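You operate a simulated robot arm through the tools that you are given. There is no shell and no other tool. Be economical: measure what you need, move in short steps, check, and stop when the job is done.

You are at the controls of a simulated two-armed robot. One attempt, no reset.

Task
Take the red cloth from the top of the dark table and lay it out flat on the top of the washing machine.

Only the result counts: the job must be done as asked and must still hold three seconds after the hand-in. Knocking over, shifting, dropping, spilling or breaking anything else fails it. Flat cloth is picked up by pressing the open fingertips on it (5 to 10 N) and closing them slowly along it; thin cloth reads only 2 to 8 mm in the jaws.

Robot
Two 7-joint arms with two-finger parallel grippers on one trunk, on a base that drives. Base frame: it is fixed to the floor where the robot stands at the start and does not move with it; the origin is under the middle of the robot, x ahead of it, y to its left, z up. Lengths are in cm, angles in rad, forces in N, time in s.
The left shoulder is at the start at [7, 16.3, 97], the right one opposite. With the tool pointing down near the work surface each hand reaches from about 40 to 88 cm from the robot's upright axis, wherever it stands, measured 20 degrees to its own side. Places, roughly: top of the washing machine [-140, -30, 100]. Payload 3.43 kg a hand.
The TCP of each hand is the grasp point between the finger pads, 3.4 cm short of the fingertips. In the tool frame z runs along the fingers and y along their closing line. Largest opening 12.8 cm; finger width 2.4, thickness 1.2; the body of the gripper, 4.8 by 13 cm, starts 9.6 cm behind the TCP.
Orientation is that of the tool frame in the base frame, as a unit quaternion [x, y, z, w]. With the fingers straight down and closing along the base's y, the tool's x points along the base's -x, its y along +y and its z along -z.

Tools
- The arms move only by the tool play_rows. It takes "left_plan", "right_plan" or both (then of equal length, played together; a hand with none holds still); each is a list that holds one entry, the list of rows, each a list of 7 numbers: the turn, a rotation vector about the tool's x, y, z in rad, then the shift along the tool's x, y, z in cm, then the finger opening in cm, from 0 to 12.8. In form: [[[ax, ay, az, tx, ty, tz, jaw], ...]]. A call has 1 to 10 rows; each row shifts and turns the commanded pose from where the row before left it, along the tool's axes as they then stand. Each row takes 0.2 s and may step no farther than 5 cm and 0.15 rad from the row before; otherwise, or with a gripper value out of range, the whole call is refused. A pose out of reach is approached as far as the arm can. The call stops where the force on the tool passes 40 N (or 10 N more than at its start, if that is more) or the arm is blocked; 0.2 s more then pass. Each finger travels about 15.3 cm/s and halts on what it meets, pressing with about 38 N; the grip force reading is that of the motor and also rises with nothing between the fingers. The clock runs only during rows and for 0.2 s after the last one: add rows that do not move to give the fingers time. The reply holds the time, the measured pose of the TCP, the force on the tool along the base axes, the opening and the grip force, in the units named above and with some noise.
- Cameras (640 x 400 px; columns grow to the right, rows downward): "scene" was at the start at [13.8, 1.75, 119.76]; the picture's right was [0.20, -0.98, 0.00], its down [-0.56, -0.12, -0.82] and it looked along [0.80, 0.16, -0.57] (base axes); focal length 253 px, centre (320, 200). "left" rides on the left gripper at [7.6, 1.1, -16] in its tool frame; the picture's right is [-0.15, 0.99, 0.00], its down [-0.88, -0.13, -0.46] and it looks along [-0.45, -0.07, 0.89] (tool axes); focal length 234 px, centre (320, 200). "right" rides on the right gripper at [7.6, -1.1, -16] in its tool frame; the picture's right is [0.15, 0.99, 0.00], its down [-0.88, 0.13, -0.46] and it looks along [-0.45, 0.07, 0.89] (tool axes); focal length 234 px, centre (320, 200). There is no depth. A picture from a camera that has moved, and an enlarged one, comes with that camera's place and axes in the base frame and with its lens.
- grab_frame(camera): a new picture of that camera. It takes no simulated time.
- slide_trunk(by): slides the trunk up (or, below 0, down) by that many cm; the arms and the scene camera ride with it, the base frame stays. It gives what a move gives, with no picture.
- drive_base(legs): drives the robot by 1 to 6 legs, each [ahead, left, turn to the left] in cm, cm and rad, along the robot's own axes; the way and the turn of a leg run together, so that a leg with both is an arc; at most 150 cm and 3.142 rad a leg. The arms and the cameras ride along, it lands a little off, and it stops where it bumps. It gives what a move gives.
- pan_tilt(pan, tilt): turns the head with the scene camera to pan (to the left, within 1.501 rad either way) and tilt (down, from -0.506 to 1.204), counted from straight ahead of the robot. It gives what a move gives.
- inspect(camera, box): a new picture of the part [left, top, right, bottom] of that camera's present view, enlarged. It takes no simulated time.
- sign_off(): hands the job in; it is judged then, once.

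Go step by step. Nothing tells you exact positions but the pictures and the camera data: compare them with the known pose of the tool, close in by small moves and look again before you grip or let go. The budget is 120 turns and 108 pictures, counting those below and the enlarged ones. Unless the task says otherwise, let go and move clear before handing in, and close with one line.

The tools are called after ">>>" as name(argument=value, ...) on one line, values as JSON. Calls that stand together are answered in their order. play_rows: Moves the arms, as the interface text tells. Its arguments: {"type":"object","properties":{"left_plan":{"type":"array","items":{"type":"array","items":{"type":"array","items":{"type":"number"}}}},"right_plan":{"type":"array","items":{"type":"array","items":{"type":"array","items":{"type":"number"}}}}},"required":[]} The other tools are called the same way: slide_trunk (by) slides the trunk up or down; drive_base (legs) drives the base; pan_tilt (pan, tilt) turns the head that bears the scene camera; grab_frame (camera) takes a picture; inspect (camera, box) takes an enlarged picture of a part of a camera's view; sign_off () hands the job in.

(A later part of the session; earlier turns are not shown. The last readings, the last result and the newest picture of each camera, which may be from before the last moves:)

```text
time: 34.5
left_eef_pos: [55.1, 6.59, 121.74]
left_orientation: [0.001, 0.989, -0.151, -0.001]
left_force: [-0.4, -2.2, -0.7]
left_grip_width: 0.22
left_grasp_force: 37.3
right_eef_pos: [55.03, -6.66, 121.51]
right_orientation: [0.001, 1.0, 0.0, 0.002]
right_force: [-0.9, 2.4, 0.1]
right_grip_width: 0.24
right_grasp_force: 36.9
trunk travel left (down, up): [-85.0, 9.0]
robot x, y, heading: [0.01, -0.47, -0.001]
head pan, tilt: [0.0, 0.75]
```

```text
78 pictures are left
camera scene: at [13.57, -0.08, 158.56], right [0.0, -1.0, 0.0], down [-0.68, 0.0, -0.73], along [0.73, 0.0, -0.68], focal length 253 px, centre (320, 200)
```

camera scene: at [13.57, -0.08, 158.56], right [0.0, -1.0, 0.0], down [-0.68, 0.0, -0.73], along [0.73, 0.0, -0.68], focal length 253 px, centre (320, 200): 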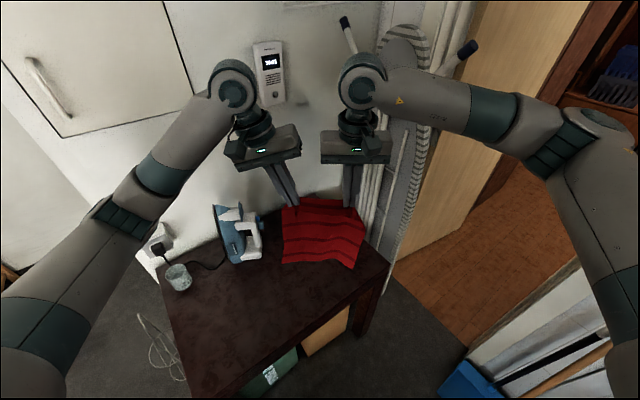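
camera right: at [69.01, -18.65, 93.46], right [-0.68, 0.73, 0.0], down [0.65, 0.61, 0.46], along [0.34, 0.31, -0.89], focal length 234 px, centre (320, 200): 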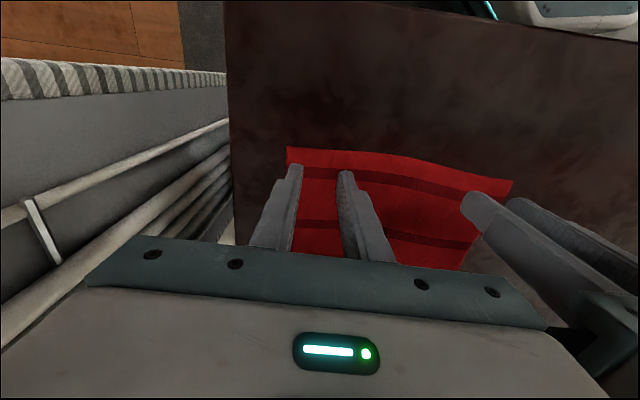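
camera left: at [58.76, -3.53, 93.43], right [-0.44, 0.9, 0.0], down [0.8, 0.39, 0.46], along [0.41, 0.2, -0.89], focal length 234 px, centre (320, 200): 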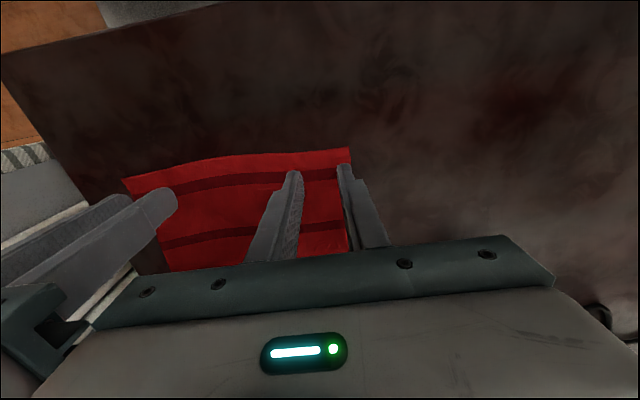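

>>> slide_trunk(by=9)

>>> pan_tilt(pan=-1.5, tilt=0.7)

>>> grab_frame(camera="scene")

>>> pan_tilt(pan=1.5, tilt=0.7)

>>> grab_frame(camera="scene")

```text
time: 35.7
left_eef_pos: [55.11, 6.76, 130.68]
left_orientation: [0.001, 0.989, -0.15, 0.0]
left_force: [-0.9, -1.6, -0.9]
left_grip_width: 0.2
left_grasp_force: 36.8
right_eef_pos: [54.92, -6.66, 130.43]
right_orientation: [0.001, 1.0, 0.0, 0.002]
right_force: [0.4, 2.3, -0.1]
right_grip_width: 0.23
right_grasp_force: 37.2
trunk travel left (down, up): [-94.0, 0.0]
robot x, y, heading: [0.15, 0.19, -0.002]
head pan, tilt: [0.0, 0.75]
```

```text
time: 37.3
left_eef_pos: [54.82, 6.67, 130.79]
left_orientation: [0.001, 0.989, -0.149, 0.0]
left_force: [0.8, -2.5, -0.2]
left_grip_width: 0.23
left_grasp_force: 36.7
right_eef_pos: [54.98, -6.62, 130.44]
right_orientation: [0.001, 1.0, 0.001, 0.002]
right_force: [0.6, 2.9, -0.4]
right_grip_width: 0.23
right_grasp_force: 36.9
trunk travel left (down, up): [-94.0, 0.0]
robot x, y, heading: [-0.16, -0.0, 0.001]
head pan, tilt: [-1.499, 0.7]
```

```text
77 pictures are left
camera scene: at [5.8, -8.49, 168.0], right [-1.0, -0.07, 0.0], down [-0.05, 0.64, -0.76], along [0.06, -0.76, -0.64], focal length 253 px, centre (320, 200)
```

scene: 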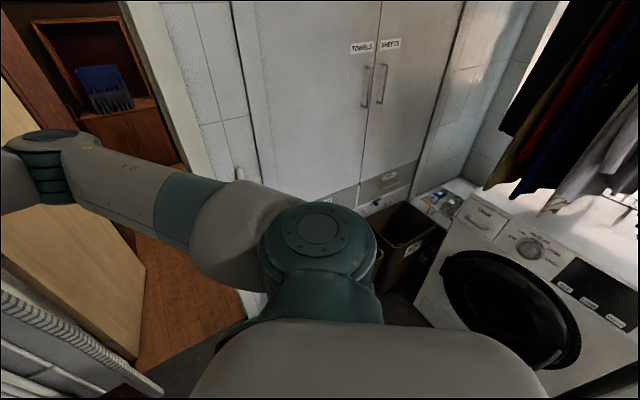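

```text
time: 39.9
left_eef_pos: [55.02, 6.64, 130.7]
left_orientation: [0.0, 0.989, -0.15, 0.0]
left_force: [0.0, -2.1, 0.2]
left_grip_width: 0.2
left_grasp_force: 37.1
right_eef_pos: [54.95, -6.52, 130.45]
right_orientation: [0.001, 1.0, 0.001, 0.001]
right_force: [-0.6, 2.1, 0.0]
right_grip_width: 0.24
right_grasp_force: 37.1
trunk travel left (down, up): [-94.0, 0.0]
robot x, y, heading: [0.36, 0.48, -0.001]
head pan, tilt: [1.499, 0.7]
```

```text
76 pictures are left
camera scene: at [5.8, 8.45, 168.0], right [1.0, -0.07, 0.0], down [-0.05, -0.64, -0.76], along [0.05, 0.76, -0.64], focal length 253 px, centre (320, 200)
```

scene: 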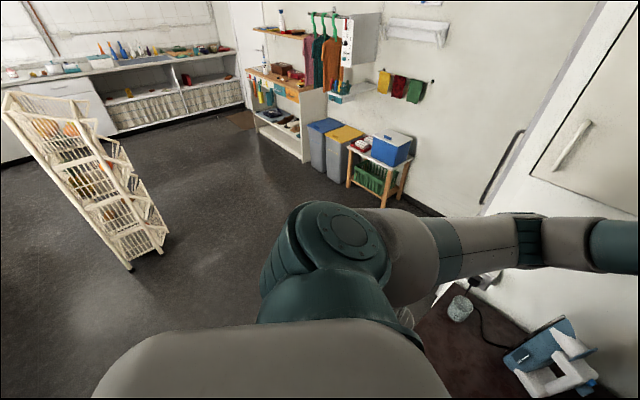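

The machine front runs diagonally behind me to the right, with clothes hanging over it. I'll turn right in two steps and look at it properly.

>>> drive_base(legs=[[0, 0, -1.2]])

>>> pan_tilt(pan=-0.7, tilt=0.5)

>>> grab_frame(camera="scene")

```text
time: 43.3
left_eef_pos: [25.56, -49.16, 130.68]
left_orientation: [0.565, 0.811, -0.123, -0.086]
left_force: [-2.2, -1.0, -0.5]
left_grip_width: 0.21
left_grasp_force: 36.9
right_eef_pos: [13.06, -53.68, 130.44]
right_orientation: [0.571, 0.821, 0.0, 0.002]
right_force: [2.6, 0.7, 0.1]
right_grip_width: 0.26
right_grasp_force: 37.0
trunk travel left (down, up): [-94.0, 0.0]
robot x, y, heading: [-0.01, -0.2, -1.215]
head pan, tilt: [1.499, 0.7]
```

```text
time: 45.4
left_eef_pos: [25.34, -49.12, 130.81]
left_orientation: [0.566, 0.811, -0.123, -0.086]
left_force: [-1.8, -0.6, 1.1]
left_grip_width: 0.2
left_grasp_force: 37.3
right_eef_pos: [12.91, -53.72, 130.36]
right_orientation: [0.571, 0.821, -0.001, 0.002]
right_force: [1.3, -0.1, 0.3]
right_grip_width: 0.24
right_grasp_force: 36.6
trunk travel left (down, up): [-94.0, 0.0]
robot x, y, heading: [-0.17, 0.35, -1.217]
head pan, tilt: [-0.7, 0.499]
```

```text
75 pictures are left
camera scene: at [-1.18, -13.32, 169.77], right [-0.94, 0.34, 0.0], down [0.16, 0.45, -0.88], along [-0.3, -0.83, -0.48], focal length 253 px, centre (320, 200)
```

scene: 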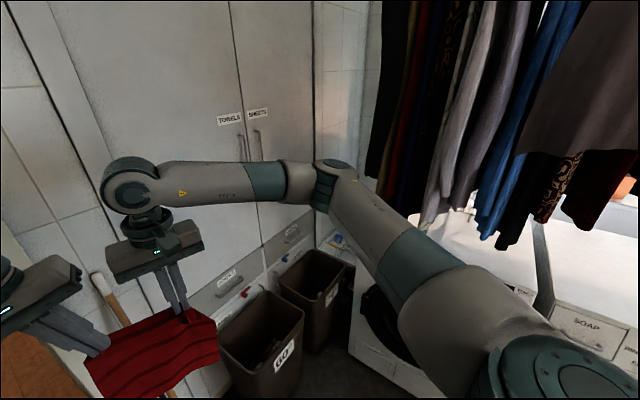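

>>> drive_base(legs=[[0, 0, -1.0]])

>>> pan_tilt(pan=-0.3, tilt=0.4)

>>> grab_frame(camera="scene")

```text
time: 48.4
left_eef_pos: [-27.84, -47.85, 130.57]
left_orientation: [0.886, 0.44, -0.067, -0.134]
left_force: [-1.8, 0.7, 0.6]
left_grip_width: 0.23
left_grasp_force: 36.9
right_eef_pos: [-38.4, -39.85, 130.54]
right_orientation: [0.895, 0.445, -0.002, 0.001]
right_force: [1.7, -1.7, 0.3]
right_grip_width: 0.22
right_grasp_force: 37.0
trunk travel left (down, up): [-94.0, 0.0]
robot x, y, heading: [-0.11, 0.19, -2.219]
head pan, tilt: [-0.7, 0.499]
```

```text
time: 49.2
left_eef_pos: [-27.92, -47.88, 130.75]
left_orientation: [0.885, 0.44, -0.066, -0.134]
left_force: [-2.4, 0.9, 0.5]
left_grip_width: 0.23
left_grasp_force: 36.8
right_eef_pos: [-38.38, -39.87, 130.49]
right_orientation: [0.895, 0.445, -0.002, 0.001]
right_force: [1.2, -0.9, -1.3]
right_grip_width: 0.22
right_grasp_force: 36.6
trunk travel left (down, up): [-94.0, 0.0]
robot x, y, heading: [0.21, 0.08, -2.218]
head pan, tilt: [-0.3, 0.4]
```

```text
74 pictures are left
camera scene: at [-10.45, -9.43, 170.68], right [-0.58, 0.81, 0.0], down [0.32, 0.23, -0.92], along [-0.75, -0.54, -0.39], focal length 253 px, centre (320, 200)
```

scene: 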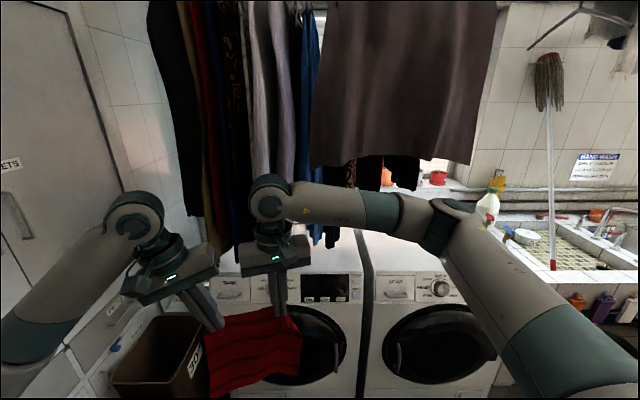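

Two machines stand side by side, and the stated top position falls on the right one with the SOAP drawer. I'll look closer at it and at the garments hanging above.

>>> inspect(camera="scene", box=[200, 150, 520, 350])

>>> drive_base(legs=[[-30, 0, 0], [0, -25, 0]])

>>> grab_frame(camera="scene")

```text
2.00 times, centred on (360, 250) of scene
camera zoom: at [-10.45, -9.43, 170.68], right [-0.58, 0.81, 0.0], down [0.32, 0.23, -0.92], along [-0.75, -0.54, -0.39], focal length 506 px, centre (240, 100)
```

zoom: 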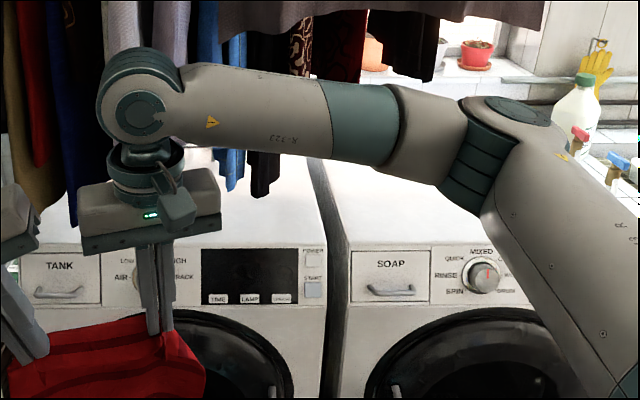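

```text
time: 50.5
left_eef_pos: [-22.01, -39.46, 130.99]
left_orientation: [0.888, 0.435, -0.067, -0.135]
left_force: [-0.3, 0.6, -0.4]
left_grip_width: 0.21
left_grasp_force: 36.6
right_eef_pos: [-32.44, -31.29, 130.78]
right_orientation: [0.897, 0.442, -0.004, 0.001]
right_force: [1.4, -0.6, 0.4]
right_grip_width: 0.23
right_grasp_force: 37.3
trunk travel left (down, up): [-94.0, 0.0]
robot x, y, heading: [5.77, 7.89, -2.232]
head pan, tilt: [-0.3, 0.4]
stopped in leg 1: the robot was blocked; the commanded pose is now the measured one
```

```text
72 pictures are left
camera scene: at [-4.11, -0.94, 170.76], right [-0.58, 0.82, 0.0], down [0.31, 0.22, -0.92], along [-0.75, -0.53, -0.38], focal length 253 px, centre (320, 200)
```

scene: 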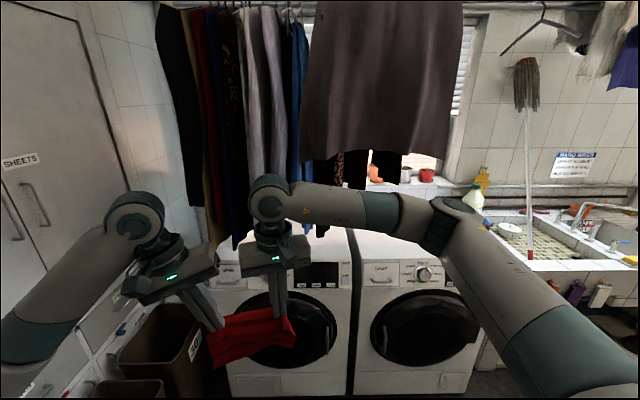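

The right machine with SOAP, RINSE and SPIN is the washer; its front edge runs from about (-94,-42) to (-129,7). Backing up touched the table, so I'll move off it, square up to the washer and take a view from there to place the garments.

>>> drive_base(legs=[[9, 0, 0], [0, 0, -0.285], [0, -50, 0]])

>>> pan_tilt(pan=0.0, tilt=0.3)

>>> grab_frame(camera="scene")

```text
time: 55.1
left_eef_pos: [-69.95, 3.8, 130.66]
left_orientation: [0.941, 0.304, -0.045, -0.143]
left_force: [-0.5, 1.5, 0.3]
left_grip_width: 0.25
left_grasp_force: 36.9
right_eef_pos: [-77.41, 14.69, 130.46]
right_orientation: [0.951, 0.308, -0.002, 0.0]
right_force: [1.3, -0.5, 0.2]
right_grip_width: 0.23
right_grasp_force: 36.5
trunk travel left (down, up): [-94.0, 0.0]
robot x, y, heading: [-29.07, 41.41, -2.519]
head pan, tilt: [-0.3, 0.4]
```

```text
time: 55.9
left_eef_pos: [-70.16, 3.86, 130.69]
left_orientation: [0.941, 0.304, -0.045, -0.143]
left_force: [0.1, 0.6, 0.4]
left_grip_width: 0.23
left_grasp_force: 36.9
right_eef_pos: [-77.57, 14.71, 130.42]
right_orientation: [0.951, 0.308, -0.001, 0.001]
right_force: [0.7, -1.1, -0.3]
right_grip_width: 0.24
right_grasp_force: 36.6
trunk travel left (down, up): [-94.0, 0.0]
robot x, y, heading: [-29.35, 41.63, -2.52]
head pan, tilt: [0.0, 0.3]
```

```text
71 pictures are left
camera scene: at [-40.89, 33.19, 171.61], right [-0.58, 0.81, 0.0], down [0.24, 0.17, -0.96], along [-0.78, -0.56, -0.3], focal length 253 px, centre (320, 200)
```

scene: 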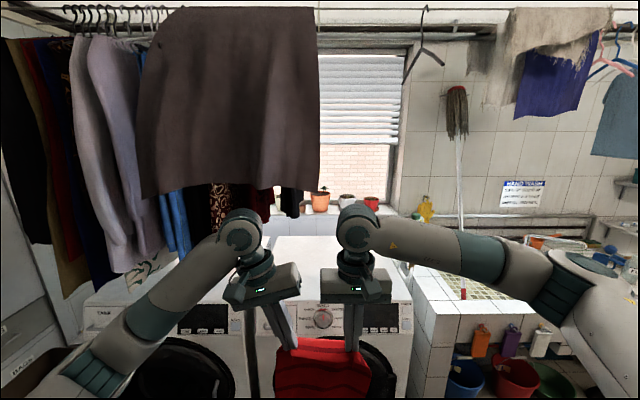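

The brown garment's lower right corner is at about z = 150, just left of the washer's centre line, so the arms must stay below about 145. I'll look closely at the washer top.

>>> inspect(camera="scene", box=[220, 180, 460, 330])

```text
2.67 times, centred on (340, 255) of scene
camera zoom: at [-40.89, 33.19, 171.61], right [-0.58, 0.81, 0.0], down [0.24, 0.17, -0.96], along [-0.78, -0.56, -0.3], focal length 674 px, centre (267, 53)
```

zoom: 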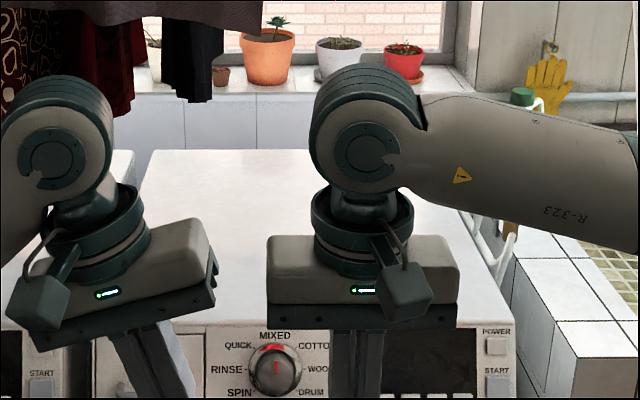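

The washer top is clear: its front edge is about 103 cm ahead and it is about 62 cm deep. To keep the arms under the garments I'll shift right, lower to just above the top, and drive in so the cloth is drawn over the front edge.

>>> drive_base(legs=[[0, -18, 0], [25, 0, 0]])

>>> slide_trunk(by=-20)

>>> pan_tilt(pan=0.0, tilt=0.5)

>>> grab_frame(camera="scene")

>>> grab_frame(camera="right")

```text
time: 58.8
left_eef_pos: [-100.58, 4.32, 130.78]
left_orientation: [0.941, 0.302, -0.047, -0.142]
left_force: [-0.1, 0.6, 0.0]
left_grip_width: 0.22
left_grasp_force: 36.9
right_eef_pos: [-108.37, 15.09, 130.61]
right_orientation: [0.951, 0.308, -0.003, 0.0]
right_force: [1.3, -0.9, 0.0]
right_grip_width: 0.21
right_grasp_force: 36.7
trunk travel left (down, up): [-94.0, 0.0]
robot x, y, heading: [-59.92, 41.85, -2.516]
head pan, tilt: [0.0, 0.3]
```

```text
time: 61.0
left_eef_pos: [-100.87, 4.17, 110.7]
left_orientation: [0.941, 0.302, -0.046, -0.143]
left_force: [-0.2, 1.7, 0.6]
left_grip_width: 0.23
left_grasp_force: 37.0
right_eef_pos: [-108.37, 15.02, 110.45]
right_orientation: [0.952, 0.307, -0.002, 0.001]
right_force: [1.1, -1.3, -0.4]
right_grip_width: 0.25
right_grasp_force: 37.1
trunk travel left (down, up): [-74.0, 20.0]
robot x, y, heading: [-60.09, 41.87, -2.516]
head pan, tilt: [0.0, 0.3]
```

```text
time: 61.7
left_eef_pos: [-100.83, 4.14, 110.69]
left_orientation: [0.941, 0.303, -0.045, -0.143]
left_force: [-0.7, 0.6, -0.3]
left_grip_width: 0.21
left_grasp_force: 37.2
right_eef_pos: [-108.49, 14.95, 110.48]
right_orientation: [0.952, 0.307, -0.002, 0.001]
right_force: [0.4, -0.8, 0.1]
right_grip_width: 0.24
right_grasp_force: 37.3
trunk travel left (down, up): [-74.0, 20.0]
robot x, y, heading: [-59.96, 41.76, -2.515]
head pan, tilt: [0.0, 0.499]
```

```text
69 pictures are left
camera scene: at [-71.44, 33.43, 149.78], right [-0.58, 0.81, 0.0], down [0.39, 0.28, -0.88], along [-0.71, -0.51, -0.48], focal length 253 px, centre (320, 200)
```

scene: 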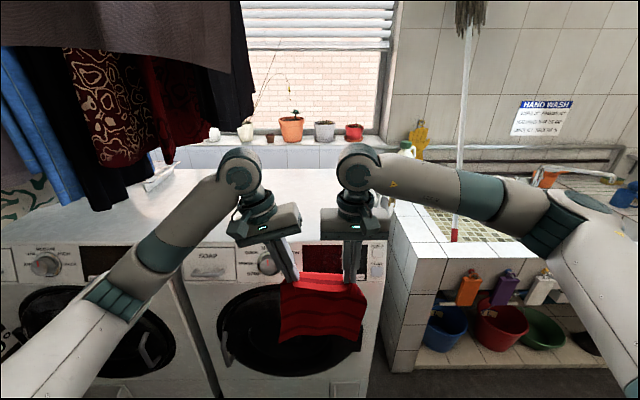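

```text
68 pictures are left
camera right: at [-102.98, 20.32, 126.38], right [0.7, -0.72, 0.0], down [-0.64, -0.62, 0.46], along [-0.33, -0.32, -0.89], focal length 234 px, centre (320, 200)
```

right: 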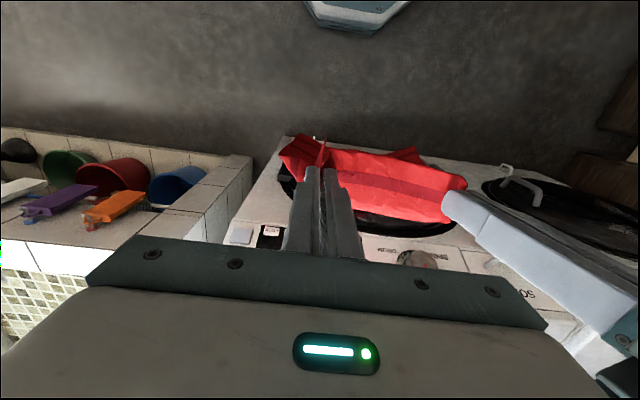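

>>> inspect(camera="scene", box=[180, 150, 420, 300])

```text
2.67 times, centred on (300, 225) of scene
camera zoom: at [-71.44, 33.43, 149.78], right [-0.58, 0.81, 0.0], down [0.39, 0.28, -0.88], along [-0.71, -0.51, -0.48], focal length 674 px, centre (373, 133)
```

zoom: 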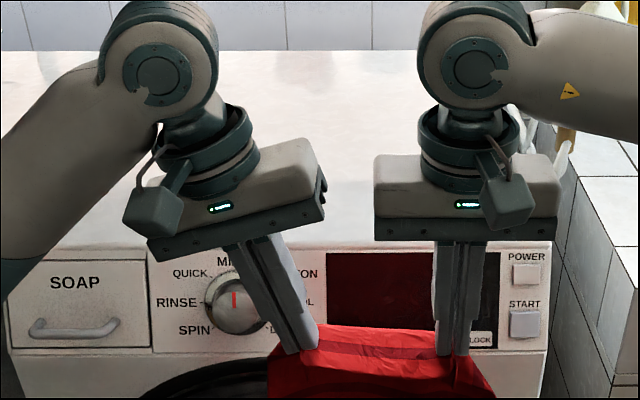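

I'll share the outward lean between both hands, shift 3 cm right, and drive in so the hands pass just over the front edge.

>>> play_rows(left_plan=[[[-0.075, 0, 0, 0, 0, 0, 0], [-0.075, 0, 0, 0, 0, 0, 0], [0, 0, 0, 0, 0, 0, 0]]], right_plan=[[[-0.075, 0, 0, 0, 0, 0, 0], [-0.075, 0, 0, 0, 0, 0, 0], [0, 0, 0, 0, 0, 0, 0]]])

>>> drive_base(legs=[[0, -3, 0], [28, 0, 0]])

>>> grab_frame(camera="scene")

>>> grab_frame(camera="right")

```text
time: 62.5
left_eef_pos: [-100.85, 4.03, 110.75]
left_orientation: [0.949, 0.305, -0.022, -0.072]
left_force: [0.3, 0.6, -0.1]
left_grip_width: 0.21
left_grasp_force: 36.8
right_eef_pos: [-108.38, 14.84, 110.38]
right_orientation: [0.949, 0.307, 0.022, 0.072]
right_force: [0.8, -1.3, -0.7]
right_grip_width: 0.24
right_grasp_force: 37.2
trunk travel left (down, up): [-74.0, 20.0]
robot x, y, heading: [-60.15, 41.56, -2.521]
head pan, tilt: [0.0, 0.499]
```

```text
time: 64.9
left_eef_pos: [-125.08, -9.79, 110.66]
left_orientation: [0.949, 0.305, -0.024, -0.071]
left_force: [-0.5, 0.2, -0.6]
left_grip_width: 0.23
left_grasp_force: 37.2
right_eef_pos: [-132.75, 0.89, 110.35]
right_orientation: [0.949, 0.307, 0.021, 0.071]
right_force: [1.6, 0.1, -0.3]
right_grip_width: 0.25
right_grasp_force: 37.4
trunk travel left (down, up): [-74.0, 20.0]
robot x, y, heading: [-84.53, 27.37, -2.518]
head pan, tilt: [0.0, 0.499]
```

```text
66 pictures are left
camera scene: at [-95.76, 19.59, 149.78], right [-0.59, 0.81, 0.0], down [0.39, 0.28, -0.88], along [-0.71, -0.51, -0.48], focal length 253 px, centre (320, 200)
```

scene: 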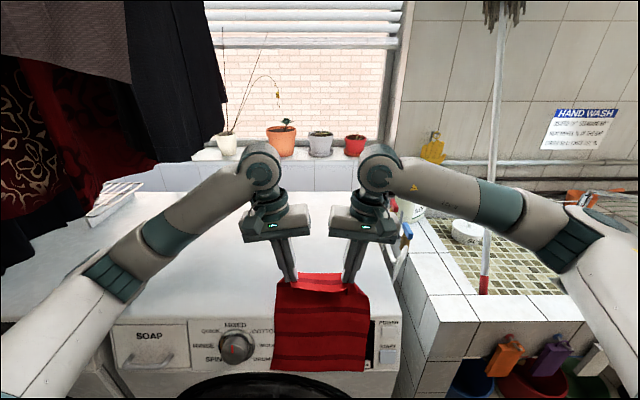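

```text
65 pictures are left
camera right: at [-128.68, 8.32, 126.06], right [0.69, -0.71, 0.15], down [-0.68, -0.56, 0.47], along [-0.25, -0.43, -0.87], focal length 234 px, centre (320, 200)
```

right: 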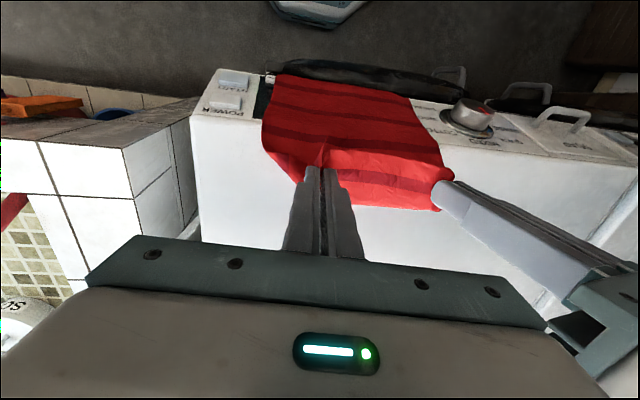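

The cloth drapes neatly over the front edge and stereo puts the top at z ≈ 97 to 98. I'll lower by 4 cm and drive 10 cm further.

>>> slide_trunk(by=-4)

>>> drive_base(legs=[[10, 0, 0]])

>>> grab_frame(camera="scene")

>>> grab_frame(camera="left")

```text
time: 65.8
left_eef_pos: [-125.17, -9.69, 106.77]
left_orientation: [0.949, 0.306, -0.023, -0.071]
left_force: [-0.8, 0.8, -0.1]
left_grip_width: 0.23
left_grasp_force: 37.0
right_eef_pos: [-132.79, 1.0, 106.47]
right_orientation: [0.949, 0.308, 0.021, 0.072]
right_force: [0.6, -1.2, -0.1]
right_grip_width: 0.24
right_grasp_force: 37.2
trunk travel left (down, up): [-70.0, 24.0]
robot x, y, heading: [-84.82, 27.72, -2.515]
head pan, tilt: [0.0, 0.499]
```

```text
time: 66.9
left_eef_pos: [-133.12, -15.55, 106.7]
left_orientation: [0.949, 0.306, -0.023, -0.072]
left_force: [0.0, 0.6, -0.2]
left_grip_width: 0.21
left_grasp_force: 36.9
right_eef_pos: [-140.89, -4.85, 106.42]
right_orientation: [0.948, 0.308, 0.021, 0.073]
right_force: [0.7, -0.4, 0.1]
right_grip_width: 0.26
right_grasp_force: 36.6
trunk travel left (down, up): [-70.0, 24.0]
robot x, y, heading: [-93.13, 22.22, -2.513]
head pan, tilt: [0.0, 0.499]
```

```text
64 pictures are left
camera scene: at [-103.89, 13.73, 145.78], right [-0.59, 0.81, 0.0], down [0.39, 0.28, -0.88], along [-0.71, -0.51, -0.48], focal length 253 px, centre (320, 200)
```

scene: 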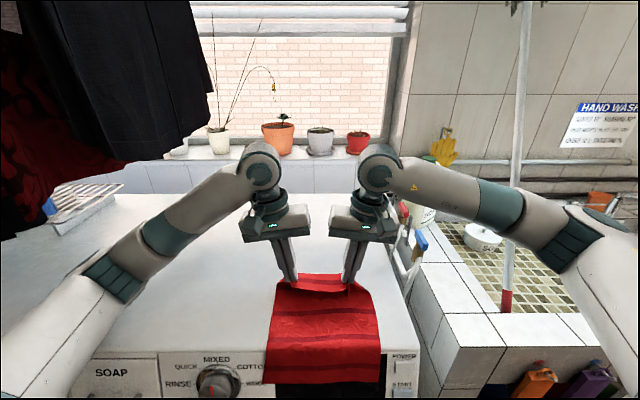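

```text
63 pictures are left
camera left: at [-125.15, -14.01, 122.32], right [0.45, -0.88, -0.15], down [-0.75, -0.47, 0.47], along [-0.48, -0.1, -0.87], focal length 234 px, centre (320, 200)
```

left: 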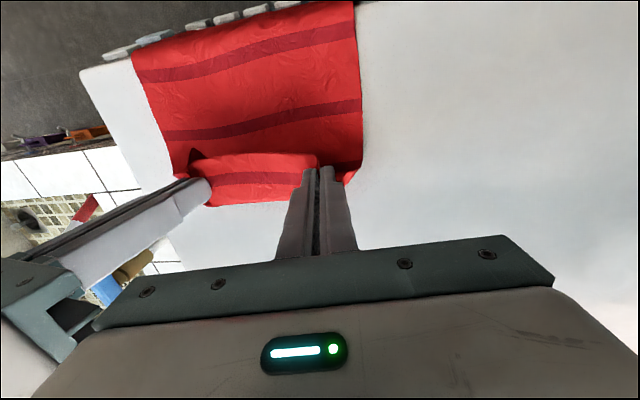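

>>> play_rows(left_plan=[[[0, 0, 0, -2, 0, 0, 0], [0, 0, 0, -2, 0, 0, 0], [0, 0, 0, -2, 0, 0, 0], [0, 0, 0, -2, 0, 0, 0], [0, 0, 0, -2, 0, 0, 0], [0, 0, 0, -2, 0, 0, 0], [0, 0, 0, -2, 0, 0, 0], [0, 0, 0, -2, 0, 0, 0], [0, 0, 0, 0, 0, 0, 0]]], right_plan=[[[0, 0, 0, -2, 0, 0, 0], [0, 0, 0, -2, 0, 0, 0], [0, 0, 0, -2, 0, 0, 0], [0, 0, 0, -2, 0, 0, 0], [0, 0, 0, -2, 0, 0, 0], [0, 0, 0, -2, 0, 0, 0], [0, 0, 0, -2, 0, 0, 0], [0, 0, 0, -2, 0, 0, 0], [0, 0, 0, 0, 0, 0, 0]]])

>>> grab_frame(camera="scene")

>>> grab_frame(camera="left")

```text
time: 68.9
left_eef_pos: [-146.21, -24.93, 106.7]
left_orientation: [0.949, 0.306, -0.023, -0.072]
left_force: [-0.1, 0.6, -0.2]
left_grip_width: 0.21
left_grasp_force: 37.2
right_eef_pos: [-153.85, -14.33, 106.6]
right_orientation: [0.949, 0.307, 0.023, 0.072]
right_force: [0.1, -0.4, 0.4]
right_grip_width: 0.22
right_grasp_force: 37.0
trunk travel left (down, up): [-70.0, 24.0]
robot x, y, heading: [-92.53, 22.04, -2.516]
head pan, tilt: [0.0, 0.499]
```

```text
62 pictures are left
camera scene: at [-103.86, 13.76, 145.78], right [-0.59, 0.81, 0.0], down [0.39, 0.28, -0.88], along [-0.71, -0.51, -0.48], focal length 253 px, centre (320, 200)
```

scene: 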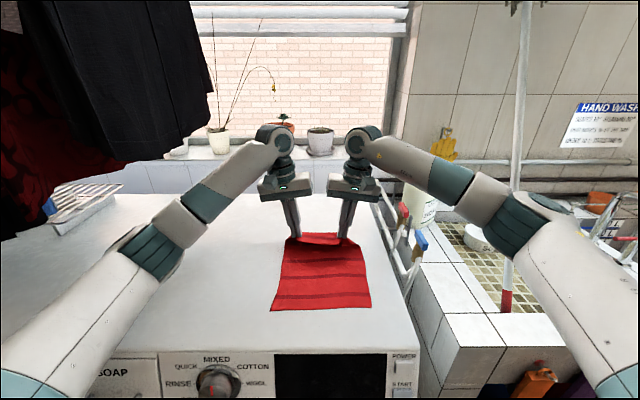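

```text
61 pictures are left
camera left: at [-138.05, -23.36, 122.36], right [0.45, -0.88, -0.15], down [-0.75, -0.46, 0.47], along [-0.48, -0.1, -0.87], focal length 234 px, centre (320, 200)
```

left: 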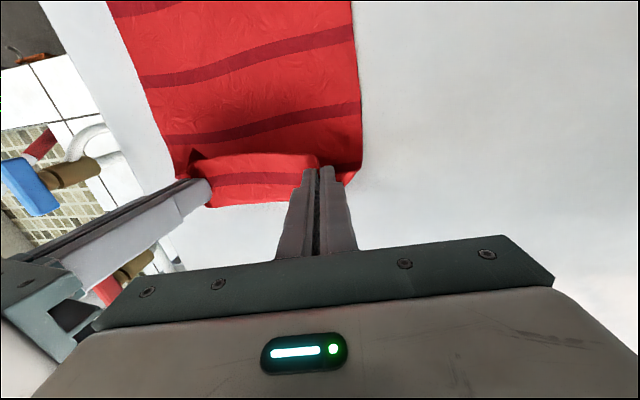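

The whole cloth now lies on the top, except the far edge still held. I'll lower the hands towards the surface.

>>> play_rows(left_plan=[[[0, 0, 0, -0.3, 0.15, 0.99, 0], [0, 0, 0, -0.3, 0.15, 0.99, 0], [0, 0, 0, -0.3, 0.15, 0.99, 0], [0, 0, 0, 0, 0.07, 0.5, 0], [0, 0, 0, 0, 0, 0, 0]]], right_plan=[[[0, 0, 0, -0.3, -0.15, 0.99, 0], [0, 0, 0, -0.3, -0.15, 0.99, 0], [0, 0, 0, -0.3, -0.15, 0.99, 0], [0, 0, 0, 0, -0.07, 0.5, 0], [0, 0, 0, 0, 0, 0, 0]]])

>>> inspect(camera="scene", box=[220, 180, 440, 318])

>>> grab_frame(camera="left")

```text
time: 70.1
left_eef_pos: [-146.92, -25.41, 103.35]
left_orientation: [0.949, 0.305, -0.024, -0.072]
left_force: [0.0, 0.4, 0.1]
left_grip_width: 0.22
left_grasp_force: 36.9
right_eef_pos: [-154.58, -14.85, 102.89]
right_orientation: [0.948, 0.308, 0.021, 0.071]
right_force: [0.0, -1.1, 0.6]
right_grip_width: 0.24
right_grasp_force: 36.9
trunk travel left (down, up): [-70.0, 24.0]
robot x, y, heading: [-92.6, 22.05, -2.516]
head pan, tilt: [0.0, 0.499]
```

```text
2.90 times, centred on (330, 249) of scene
camera zoom: at [-103.88, 13.73, 145.77], right [-0.59, 0.81, 0.0], down [0.39, 0.28, -0.88], along [-0.71, -0.51, -0.48], focal length 733 px, centre (291, 58)
```

zoom: 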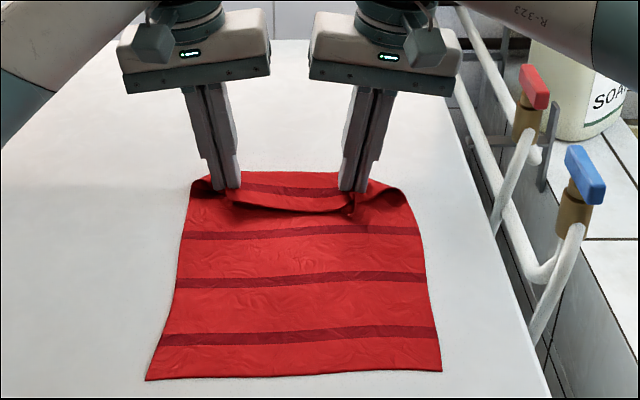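

```text
59 pictures are left
camera left: at [-138.85, -23.88, 118.84], right [0.45, -0.88, -0.15], down [-0.75, -0.46, 0.47], along [-0.48, -0.1, -0.87], focal length 234 px, centre (320, 200)
```

left: 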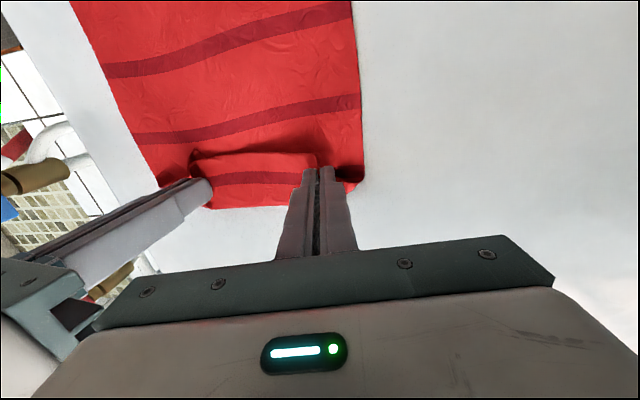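

>>> play_rows(left_plan=[[[0, 0, 0, -0.5, 0.06, 0.4, 0], [0, 0, 0, -0.5, 0.06, 0.4, 0], [0, 0, 0, -0.5, 0.06, 0.4, 0], [0, 0, 0, 0, 0, 0, 0]]], right_plan=[[[0, 0, 0, -0.5, -0.06, 0.35, 0], [0, 0, 0, -0.5, -0.06, 0.35, 0], [0, 0, 0, -0.5, -0.06, 0.35, 0], [0, 0, 0, 0, 0, 0, 0]]])

```text
time: 71.1
left_eef_pos: [-148.04, -26.25, 102.08]
left_orientation: [0.949, 0.306, -0.024, -0.072]
left_force: [0.4, 0.4, 2.8]
left_grip_width: 0.21
left_grasp_force: 36.7
right_eef_pos: [-155.62, -15.72, 102.09]
right_orientation: [0.949, 0.307, 0.02, 0.073]
right_force: [1.2, -0.3, 8.8]
right_grip_width: 0.21
right_grasp_force: 37.2
trunk travel left (down, up): [-70.0, 24.0]
robot x, y, heading: [-92.27, 22.19, -2.516]
head pan, tilt: [0.0, 0.499]
```

Both tips touch the top at about z = 98.7. I'll open slowly while moving the hands outward, so the pinched folds spread out along the edge.

>>> play_rows(left_plan=[[[0, 0, 0, 0, 0.25, 0.0, 0.5], [0, 0, 0, 0, 0.25, 0, 1.0], [0, 0, 0, 0, 0.25, 0, 1.5], [0, 0, 0, 0, 0.25, 0, 2.0], [0, 0, 0, 0, 0.25, 0, 2.5], [0, 0, 0, 0, 0.25, 0, 3.0], [0, 0, 0, 0, 0, 0, 3.0]]], right_plan=[[[0, 0, 0, 0, -0.25, -0.05, 0.5], [0, 0, 0, 0, -0.25, 0, 1.0], [0, 0, 0, 0, -0.25, 0, 1.5], [0, 0, 0, 0, -0.25, 0, 2.0], [0, 0, 0, 0, -0.25, 0, 2.5], [0, 0, 0, 0, -0.25, 0, 3.0], [0, 0, 0, 0, 0, 0, 3.0]]])

>>> inspect(camera="scene", box=[220, 180, 440, 318])

>>> grab_frame(camera="left")

```text
time: 72.7
left_eef_pos: [-147.0, -27.24, 102.25]
left_orientation: [0.949, 0.306, -0.027, -0.071]
left_force: [-11.4, 8.2, 26.5]
left_grip_width: 2.09
left_grasp_force: 0.0
right_eef_pos: [-156.33, -14.39, 102.31]
right_orientation: [0.948, 0.308, 0.019, 0.074]
right_force: [4.4, -12.9, 24.0]
right_grip_width: 2.12
right_grasp_force: 0.2
trunk travel left (down, up): [-70.0, 24.0]
robot x, y, heading: [-92.67, 22.13, -2.516]
head pan, tilt: [0.0, 0.499]
```

```text
2.90 times, centred on (330, 249) of scene
camera zoom: at [-103.41, 14.05, 145.86], right [-0.59, 0.81, 0.0], down [0.39, 0.28, -0.88], along [-0.71, -0.51, -0.48], focal length 733 px, centre (291, 58)
```

zoom: 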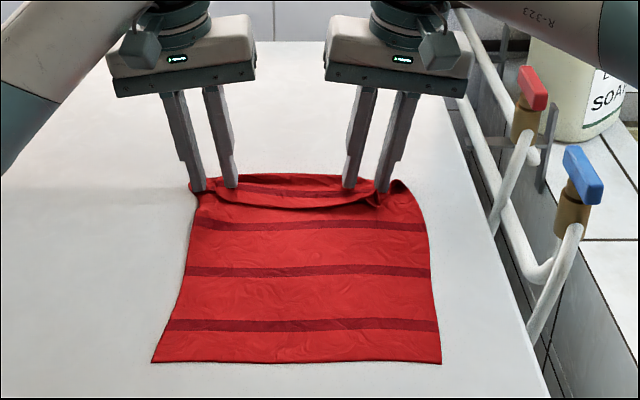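

```text
57 pictures are left
camera left: at [-138.87, -25.66, 117.8], right [0.45, -0.88, -0.15], down [-0.75, -0.46, 0.48], along [-0.49, -0.1, -0.87], focal length 234 px, centre (320, 200)
```

left: 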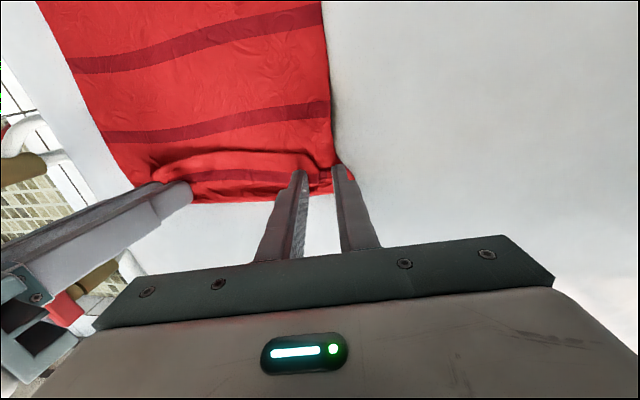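

The cloth is released and mostly flat; a rolled ridge remains along the far edge. I'll lift clear and look.

>>> play_rows(left_plan=[[[0, 0, 0, 0, -0.07, -0.5, 3.0], [0, 0, 0, 0, -0.15, -1, 3.5], [0, 0, 0, 0, -0.3, -2, 3.5], [0, 0, 0, -2, -0.3, -2, 3.5], [0, 0, 0, 0, 0, 0, 3.5]]], right_plan=[[[0, 0, 0, 0, 0.07, -0.5, 3.0], [0, 0, 0, 0, 0.15, -1, 3.5], [0, 0, 0, 0, 0.3, -2, 3.5], [0, 0, 0, -2, 0.3, -2, 3.5], [0, 0, 0, 0, 0, 0, 3.5]]])

>>> inspect(camera="scene", box=[220, 180, 440, 318])

>>> grab_frame(camera="left")

>>> grab_frame(camera="right")

```text
time: 73.9
left_eef_pos: [-148.91, -28.75, 107.28]
left_orientation: [0.949, 0.306, -0.022, -0.072]
left_force: [-0.6, -0.3, 0.2]
left_grip_width: 3.47
left_grasp_force: 0.0
right_eef_pos: [-158.3, -15.51, 107.39]
right_orientation: [0.948, 0.308, 0.021, 0.071]
right_force: [0.2, -0.7, 0.3]
right_grip_width: 3.5
right_grasp_force: 0.0
trunk travel left (down, up): [-70.0, 24.0]
robot x, y, heading: [-92.53, 22.21, -2.511]
head pan, tilt: [0.0, 0.499]
```

```text
2.90 times, centred on (330, 249) of scene
camera zoom: at [-103.91, 13.73, 145.76], right [-0.59, 0.81, 0.0], down [0.39, 0.28, -0.88], along [-0.71, -0.51, -0.48], focal length 733 px, centre (291, 58)
```

zoom: 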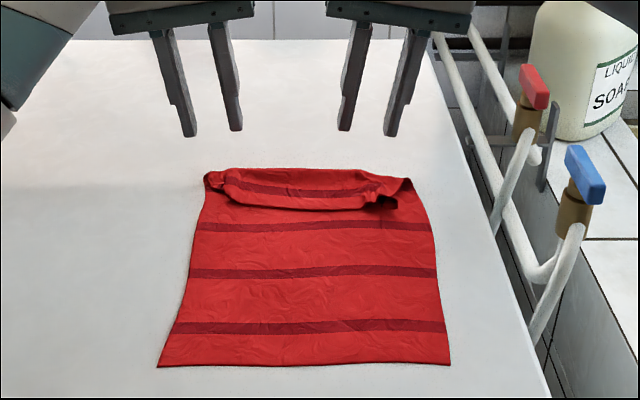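

```text
55 pictures are left
camera left: at [-140.88, -27.14, 122.86], right [0.45, -0.88, -0.15], down [-0.75, -0.47, 0.47], along [-0.48, -0.1, -0.87], focal length 234 px, centre (320, 200)
```

left: 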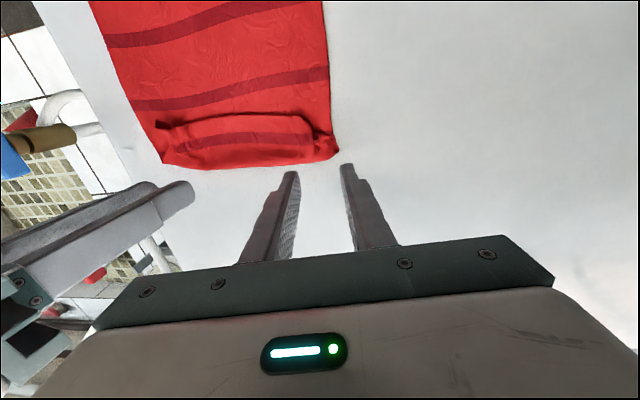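

```text
54 pictures are left
camera right: at [-154.23, -8.22, 122.97], right [0.69, -0.71, 0.15], down [-0.68, -0.57, 0.47], along [-0.25, -0.43, -0.87], focal length 234 px, centre (320, 200)
```

right: 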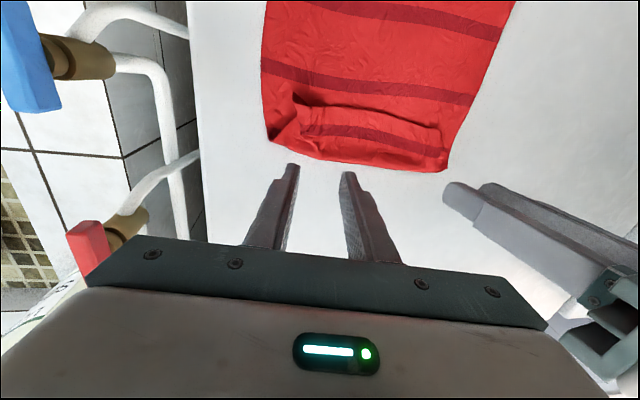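

The far edge strip (about 4 cm) is folded back on top toward me. I'll look closer to plan how to unfold it.

>>> inspect(camera="left", box=[130, 60, 370, 210])

>>> inspect(camera="scene", box=[275, 225, 385, 294])

>>> inspect(camera="right", box=[240, 60, 480, 210])

```text
2.67 times, centred on (250, 135) of left
camera zoom: at [-140.88, -27.14, 122.86], right [0.45, -0.88, -0.15], down [-0.75, -0.47, 0.47], along [-0.48, -0.1, -0.87], focal length 624 px, centre (507, 373)
```

zoom: 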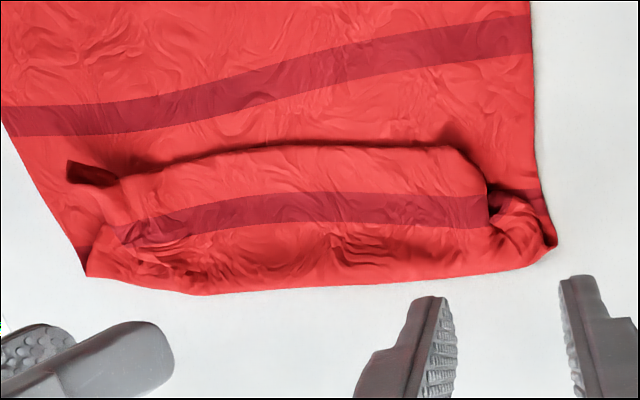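

```text
5.80 times, centred on (330, 260) of scene
camera zoom: at [-103.91, 13.73, 145.76], right [-0.59, 0.81, 0.0], down [0.39, 0.28, -0.88], along [-0.71, -0.51, -0.48], focal length 1466 px, centre (262, -145)
```

zoom: 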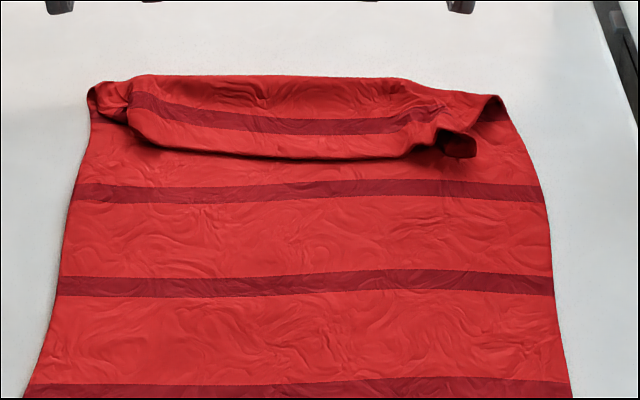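

```text
2.67 times, centred on (360, 135) of right
camera zoom: at [-154.23, -8.22, 122.97], right [0.69, -0.71, 0.15], down [-0.68, -0.57, 0.47], along [-0.25, -0.43, -0.87], focal length 624 px, centre (213, 373)
```

zoom: 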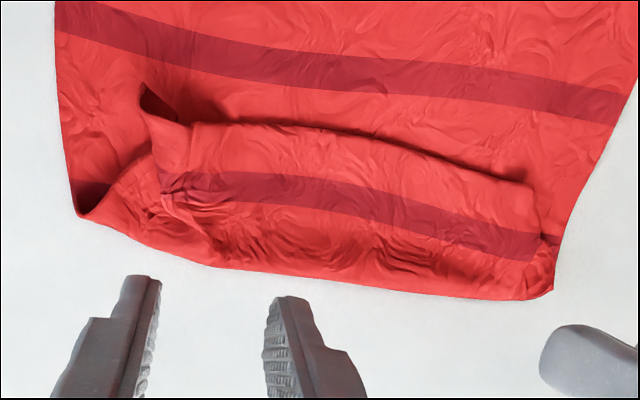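

I'll push the folded flap back over, away from me, with four fingertips skimming just above the lower layer. First I straighten both hands, move them to my side of the flap, and lower them to skim height.

>>> play_rows(left_plan=[[[-0.075, 0, 0, 0, 0, 0, 4], [-0.075, 0, 0, 0, 0, 0, 5], [0, 0, 0, 2.9, -0.2, 0, 5], [0, 0, 0, 2.9, -0.2, 0, 5], [0, 0, 0, 2.9, -0.2, 0, 5], [0, 0, 0, 2.9, -0.2, 0, 5], [0, 0, 0, 0, 0, 0, 5]]], right_plan=[[[0.075, 0, 0, 0, 0, 0, 4], [0.075, 0, 0, 0, 0, 0, 5], [0, 0, 0, 2.9, 0.2, 0, 5], [0, 0, 0, 2.9, 0.2, 0, 5], [0, 0, 0, 2.9, 0.2, 0, 5], [0, 0, 0, 2.9, 0.2, 0, 5], [0, 0, 0, 0, 0, 0, 5]]])

>>> play_rows(left_plan=[[[0, 0, 0, 0, 0, 1.5, 5], [0, 0, 0, 0, 0, 1.5, 5], [0, 0, 0, 0, 0, 1.0, 5], [0, 0, 0, 0, 0, 0, 5]]], right_plan=[[[0, 0, 0, 0, 0, 1.5, 5], [0, 0, 0, 0, 0, 1.5, 5], [0, 0, 0, 0, 0, 1.1, 5], [0, 0, 0, 0, 0, 0, 5]]])

>>> inspect(camera="scene", box=[250, 200, 410, 300])

>>> grab_frame(camera="left")

```text
time: 75.5
left_eef_pos: [-139.94, -21.41, 107.21]
left_orientation: [0.952, 0.306, 0.0, 0.001]
left_force: [0.1, -0.9, -0.5]
left_grip_width: 5.03
left_grasp_force: 0.1
right_eef_pos: [-148.52, -9.35, 107.26]
right_orientation: [0.951, 0.309, -0.002, 0.0]
right_force: [-0.5, -0.1, 1.0]
right_grip_width: 4.98
right_grasp_force: 0.1
trunk travel left (down, up): [-70.0, 24.0]
robot x, y, heading: [-92.7, 22.12, -2.511]
head pan, tilt: [0.0, 0.499]
```

```text
time: 76.5
left_eef_pos: [-139.96, -21.22, 103.24]
left_orientation: [0.952, 0.307, 0.0, 0.0]
left_force: [-1.1, 0.1, -0.5]
left_grip_width: 4.99
left_grasp_force: 0.2
right_eef_pos: [-148.46, -9.47, 103.19]
right_orientation: [0.951, 0.308, -0.001, 0.001]
right_force: [-0.4, -0.2, 0.1]
right_grip_width: 4.99
right_grasp_force: 0.0
trunk travel left (down, up): [-70.0, 24.0]
robot x, y, heading: [-92.15, 22.2, -2.52]
head pan, tilt: [0.0, 0.499]
```

```text
4.00 times, centred on (330, 250) of scene
camera zoom: at [-103.9, 13.73, 145.77], right [-0.59, 0.81, 0.0], down [0.39, 0.28, -0.88], along [-0.71, -0.51, -0.48], focal length 1011 px, centre (280, 0)
```

zoom: 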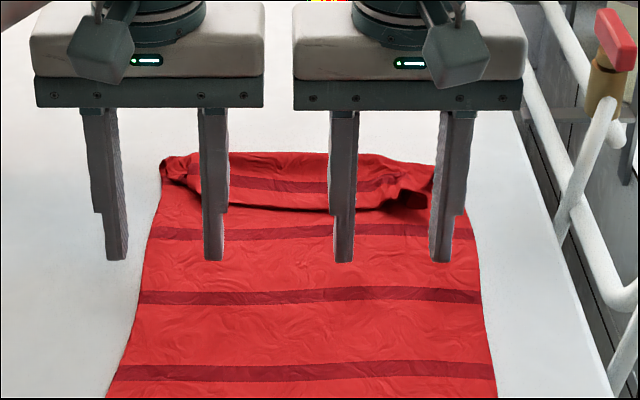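

```text
49 pictures are left
camera left: at [-133.32, -17.76, 119.25], right [0.46, -0.89, 0.0], down [-0.79, -0.41, 0.46], along [-0.4, -0.21, -0.89], focal length 234 px, centre (320, 200)
```

left: 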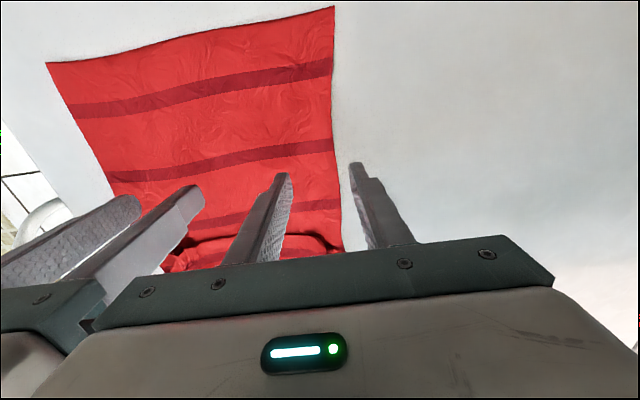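

>>> play_rows(left_plan=[[[0, 0, 0, 0, -1.0, 0, 4], [0, 0, 0, 0, -1.0, 0.35, 4], [0, 0, 0, 0, 0, 0.3, 4], [0, 0, 0, -1, 0, 0, 4], [0, 0, 0, -1, 0, 0, 4], [0, 0, 0, -1, 0, 0, 4], [0, 0, 0, -1, 0, 0, 4], [0, 0, 0, 0, 0, 0, 4]]], right_plan=[[[0, 0, 0, 0, -1.0, 0, 4], [0, 0, 0, 0, -1.0, 0.35, 4], [0, 0, 0, 0, 0, 0.3, 4], [0, 0, 0, -1, 0, 0, 4], [0, 0, 0, -1, 0, 0, 4], [0, 0, 0, -1, 0, 0, 4], [0, 0, 0, -1, 0, 0, 4], [0, 0, 0, 0, 0, 0, 4]]])

>>> inspect(camera="scene", box=[250, 200, 410, 300])

```text
time: 78.3
left_eef_pos: [-144.38, -21.95, 102.53]
left_orientation: [0.951, 0.308, 0.0, 0.0]
left_force: [0.5, 0.2, 0.6]
left_grip_width: 4.0
left_grasp_force: 0.1
right_eef_pos: [-152.88, -10.14, 102.59]
right_orientation: [0.951, 0.308, -0.002, 0.001]
right_force: [-0.7, -0.3, 0.7]
right_grip_width: 3.99
right_grasp_force: 0.0
trunk travel left (down, up): [-70.0, 24.0]
robot x, y, heading: [-92.45, 22.36, -2.519]
head pan, tilt: [0.0, 0.499]
```

```text
4.00 times, centred on (330, 250) of scene
camera zoom: at [-103.87, 13.73, 145.77], right [-0.59, 0.81, 0.0], down [0.39, 0.28, -0.88], along [-0.71, -0.51, -0.48], focal length 1011 px, centre (280, 0)
```

zoom: 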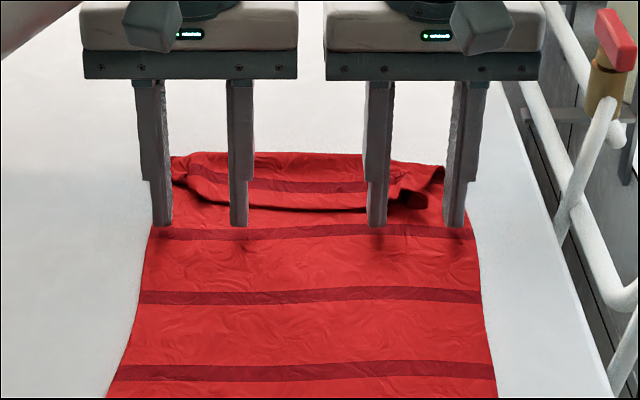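

>>> play_rows(left_plan=[[[0, 0, 0, 0, 0, 0.15, 4], [0, 0, 0, -1, 0, 0, 4], [0, 0, 0, -1, 0, 0, 4], [0, 0, 0, -1, 0, 0, 4], [0, 0, 0, -1, 0, 0, 4], [0, 0, 0, 0, 0, 0, 4]]], right_plan=[[[0, 0, 0, 0, 0, 0.15, 4], [0, 0, 0, -1, 0, 0, 4], [0, 0, 0, -1, 0, 0, 4], [0, 0, 0, -1, 0, 0, 4], [0, 0, 0, -1, 0, 0, 4], [0, 0, 0, 0, 0, 0, 4]]])

>>> inspect(camera="scene", box=[250, 200, 410, 300])

```text
time: 79.7
left_eef_pos: [-147.54, -24.34, 102.31]
left_orientation: [0.952, 0.307, 0.0, 0.0]
left_force: [0.2, -0.7, 0.4]
left_grip_width: 3.99
left_grasp_force: 0.1
right_eef_pos: [-156.14, -12.47, 102.49]
right_orientation: [0.951, 0.308, -0.002, 0.001]
right_force: [-0.5, 0.1, 0.3]
right_grip_width: 3.99
right_grasp_force: 0.0
trunk travel left (down, up): [-70.0, 24.0]
robot x, y, heading: [-92.69, 22.02, -2.517]
head pan, tilt: [0.0, 0.499]
```

```text
4.00 times, centred on (330, 250) of scene
camera zoom: at [-103.88, 13.74, 145.77], right [-0.59, 0.81, 0.0], down [0.39, 0.28, -0.88], along [-0.71, -0.51, -0.48], focal length 1011 px, centre (280, 0)
```

zoom: 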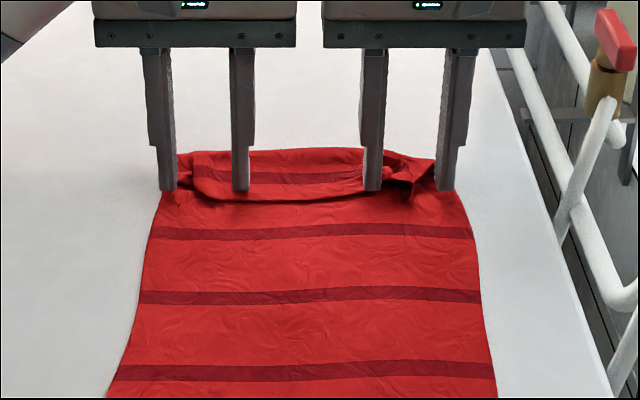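

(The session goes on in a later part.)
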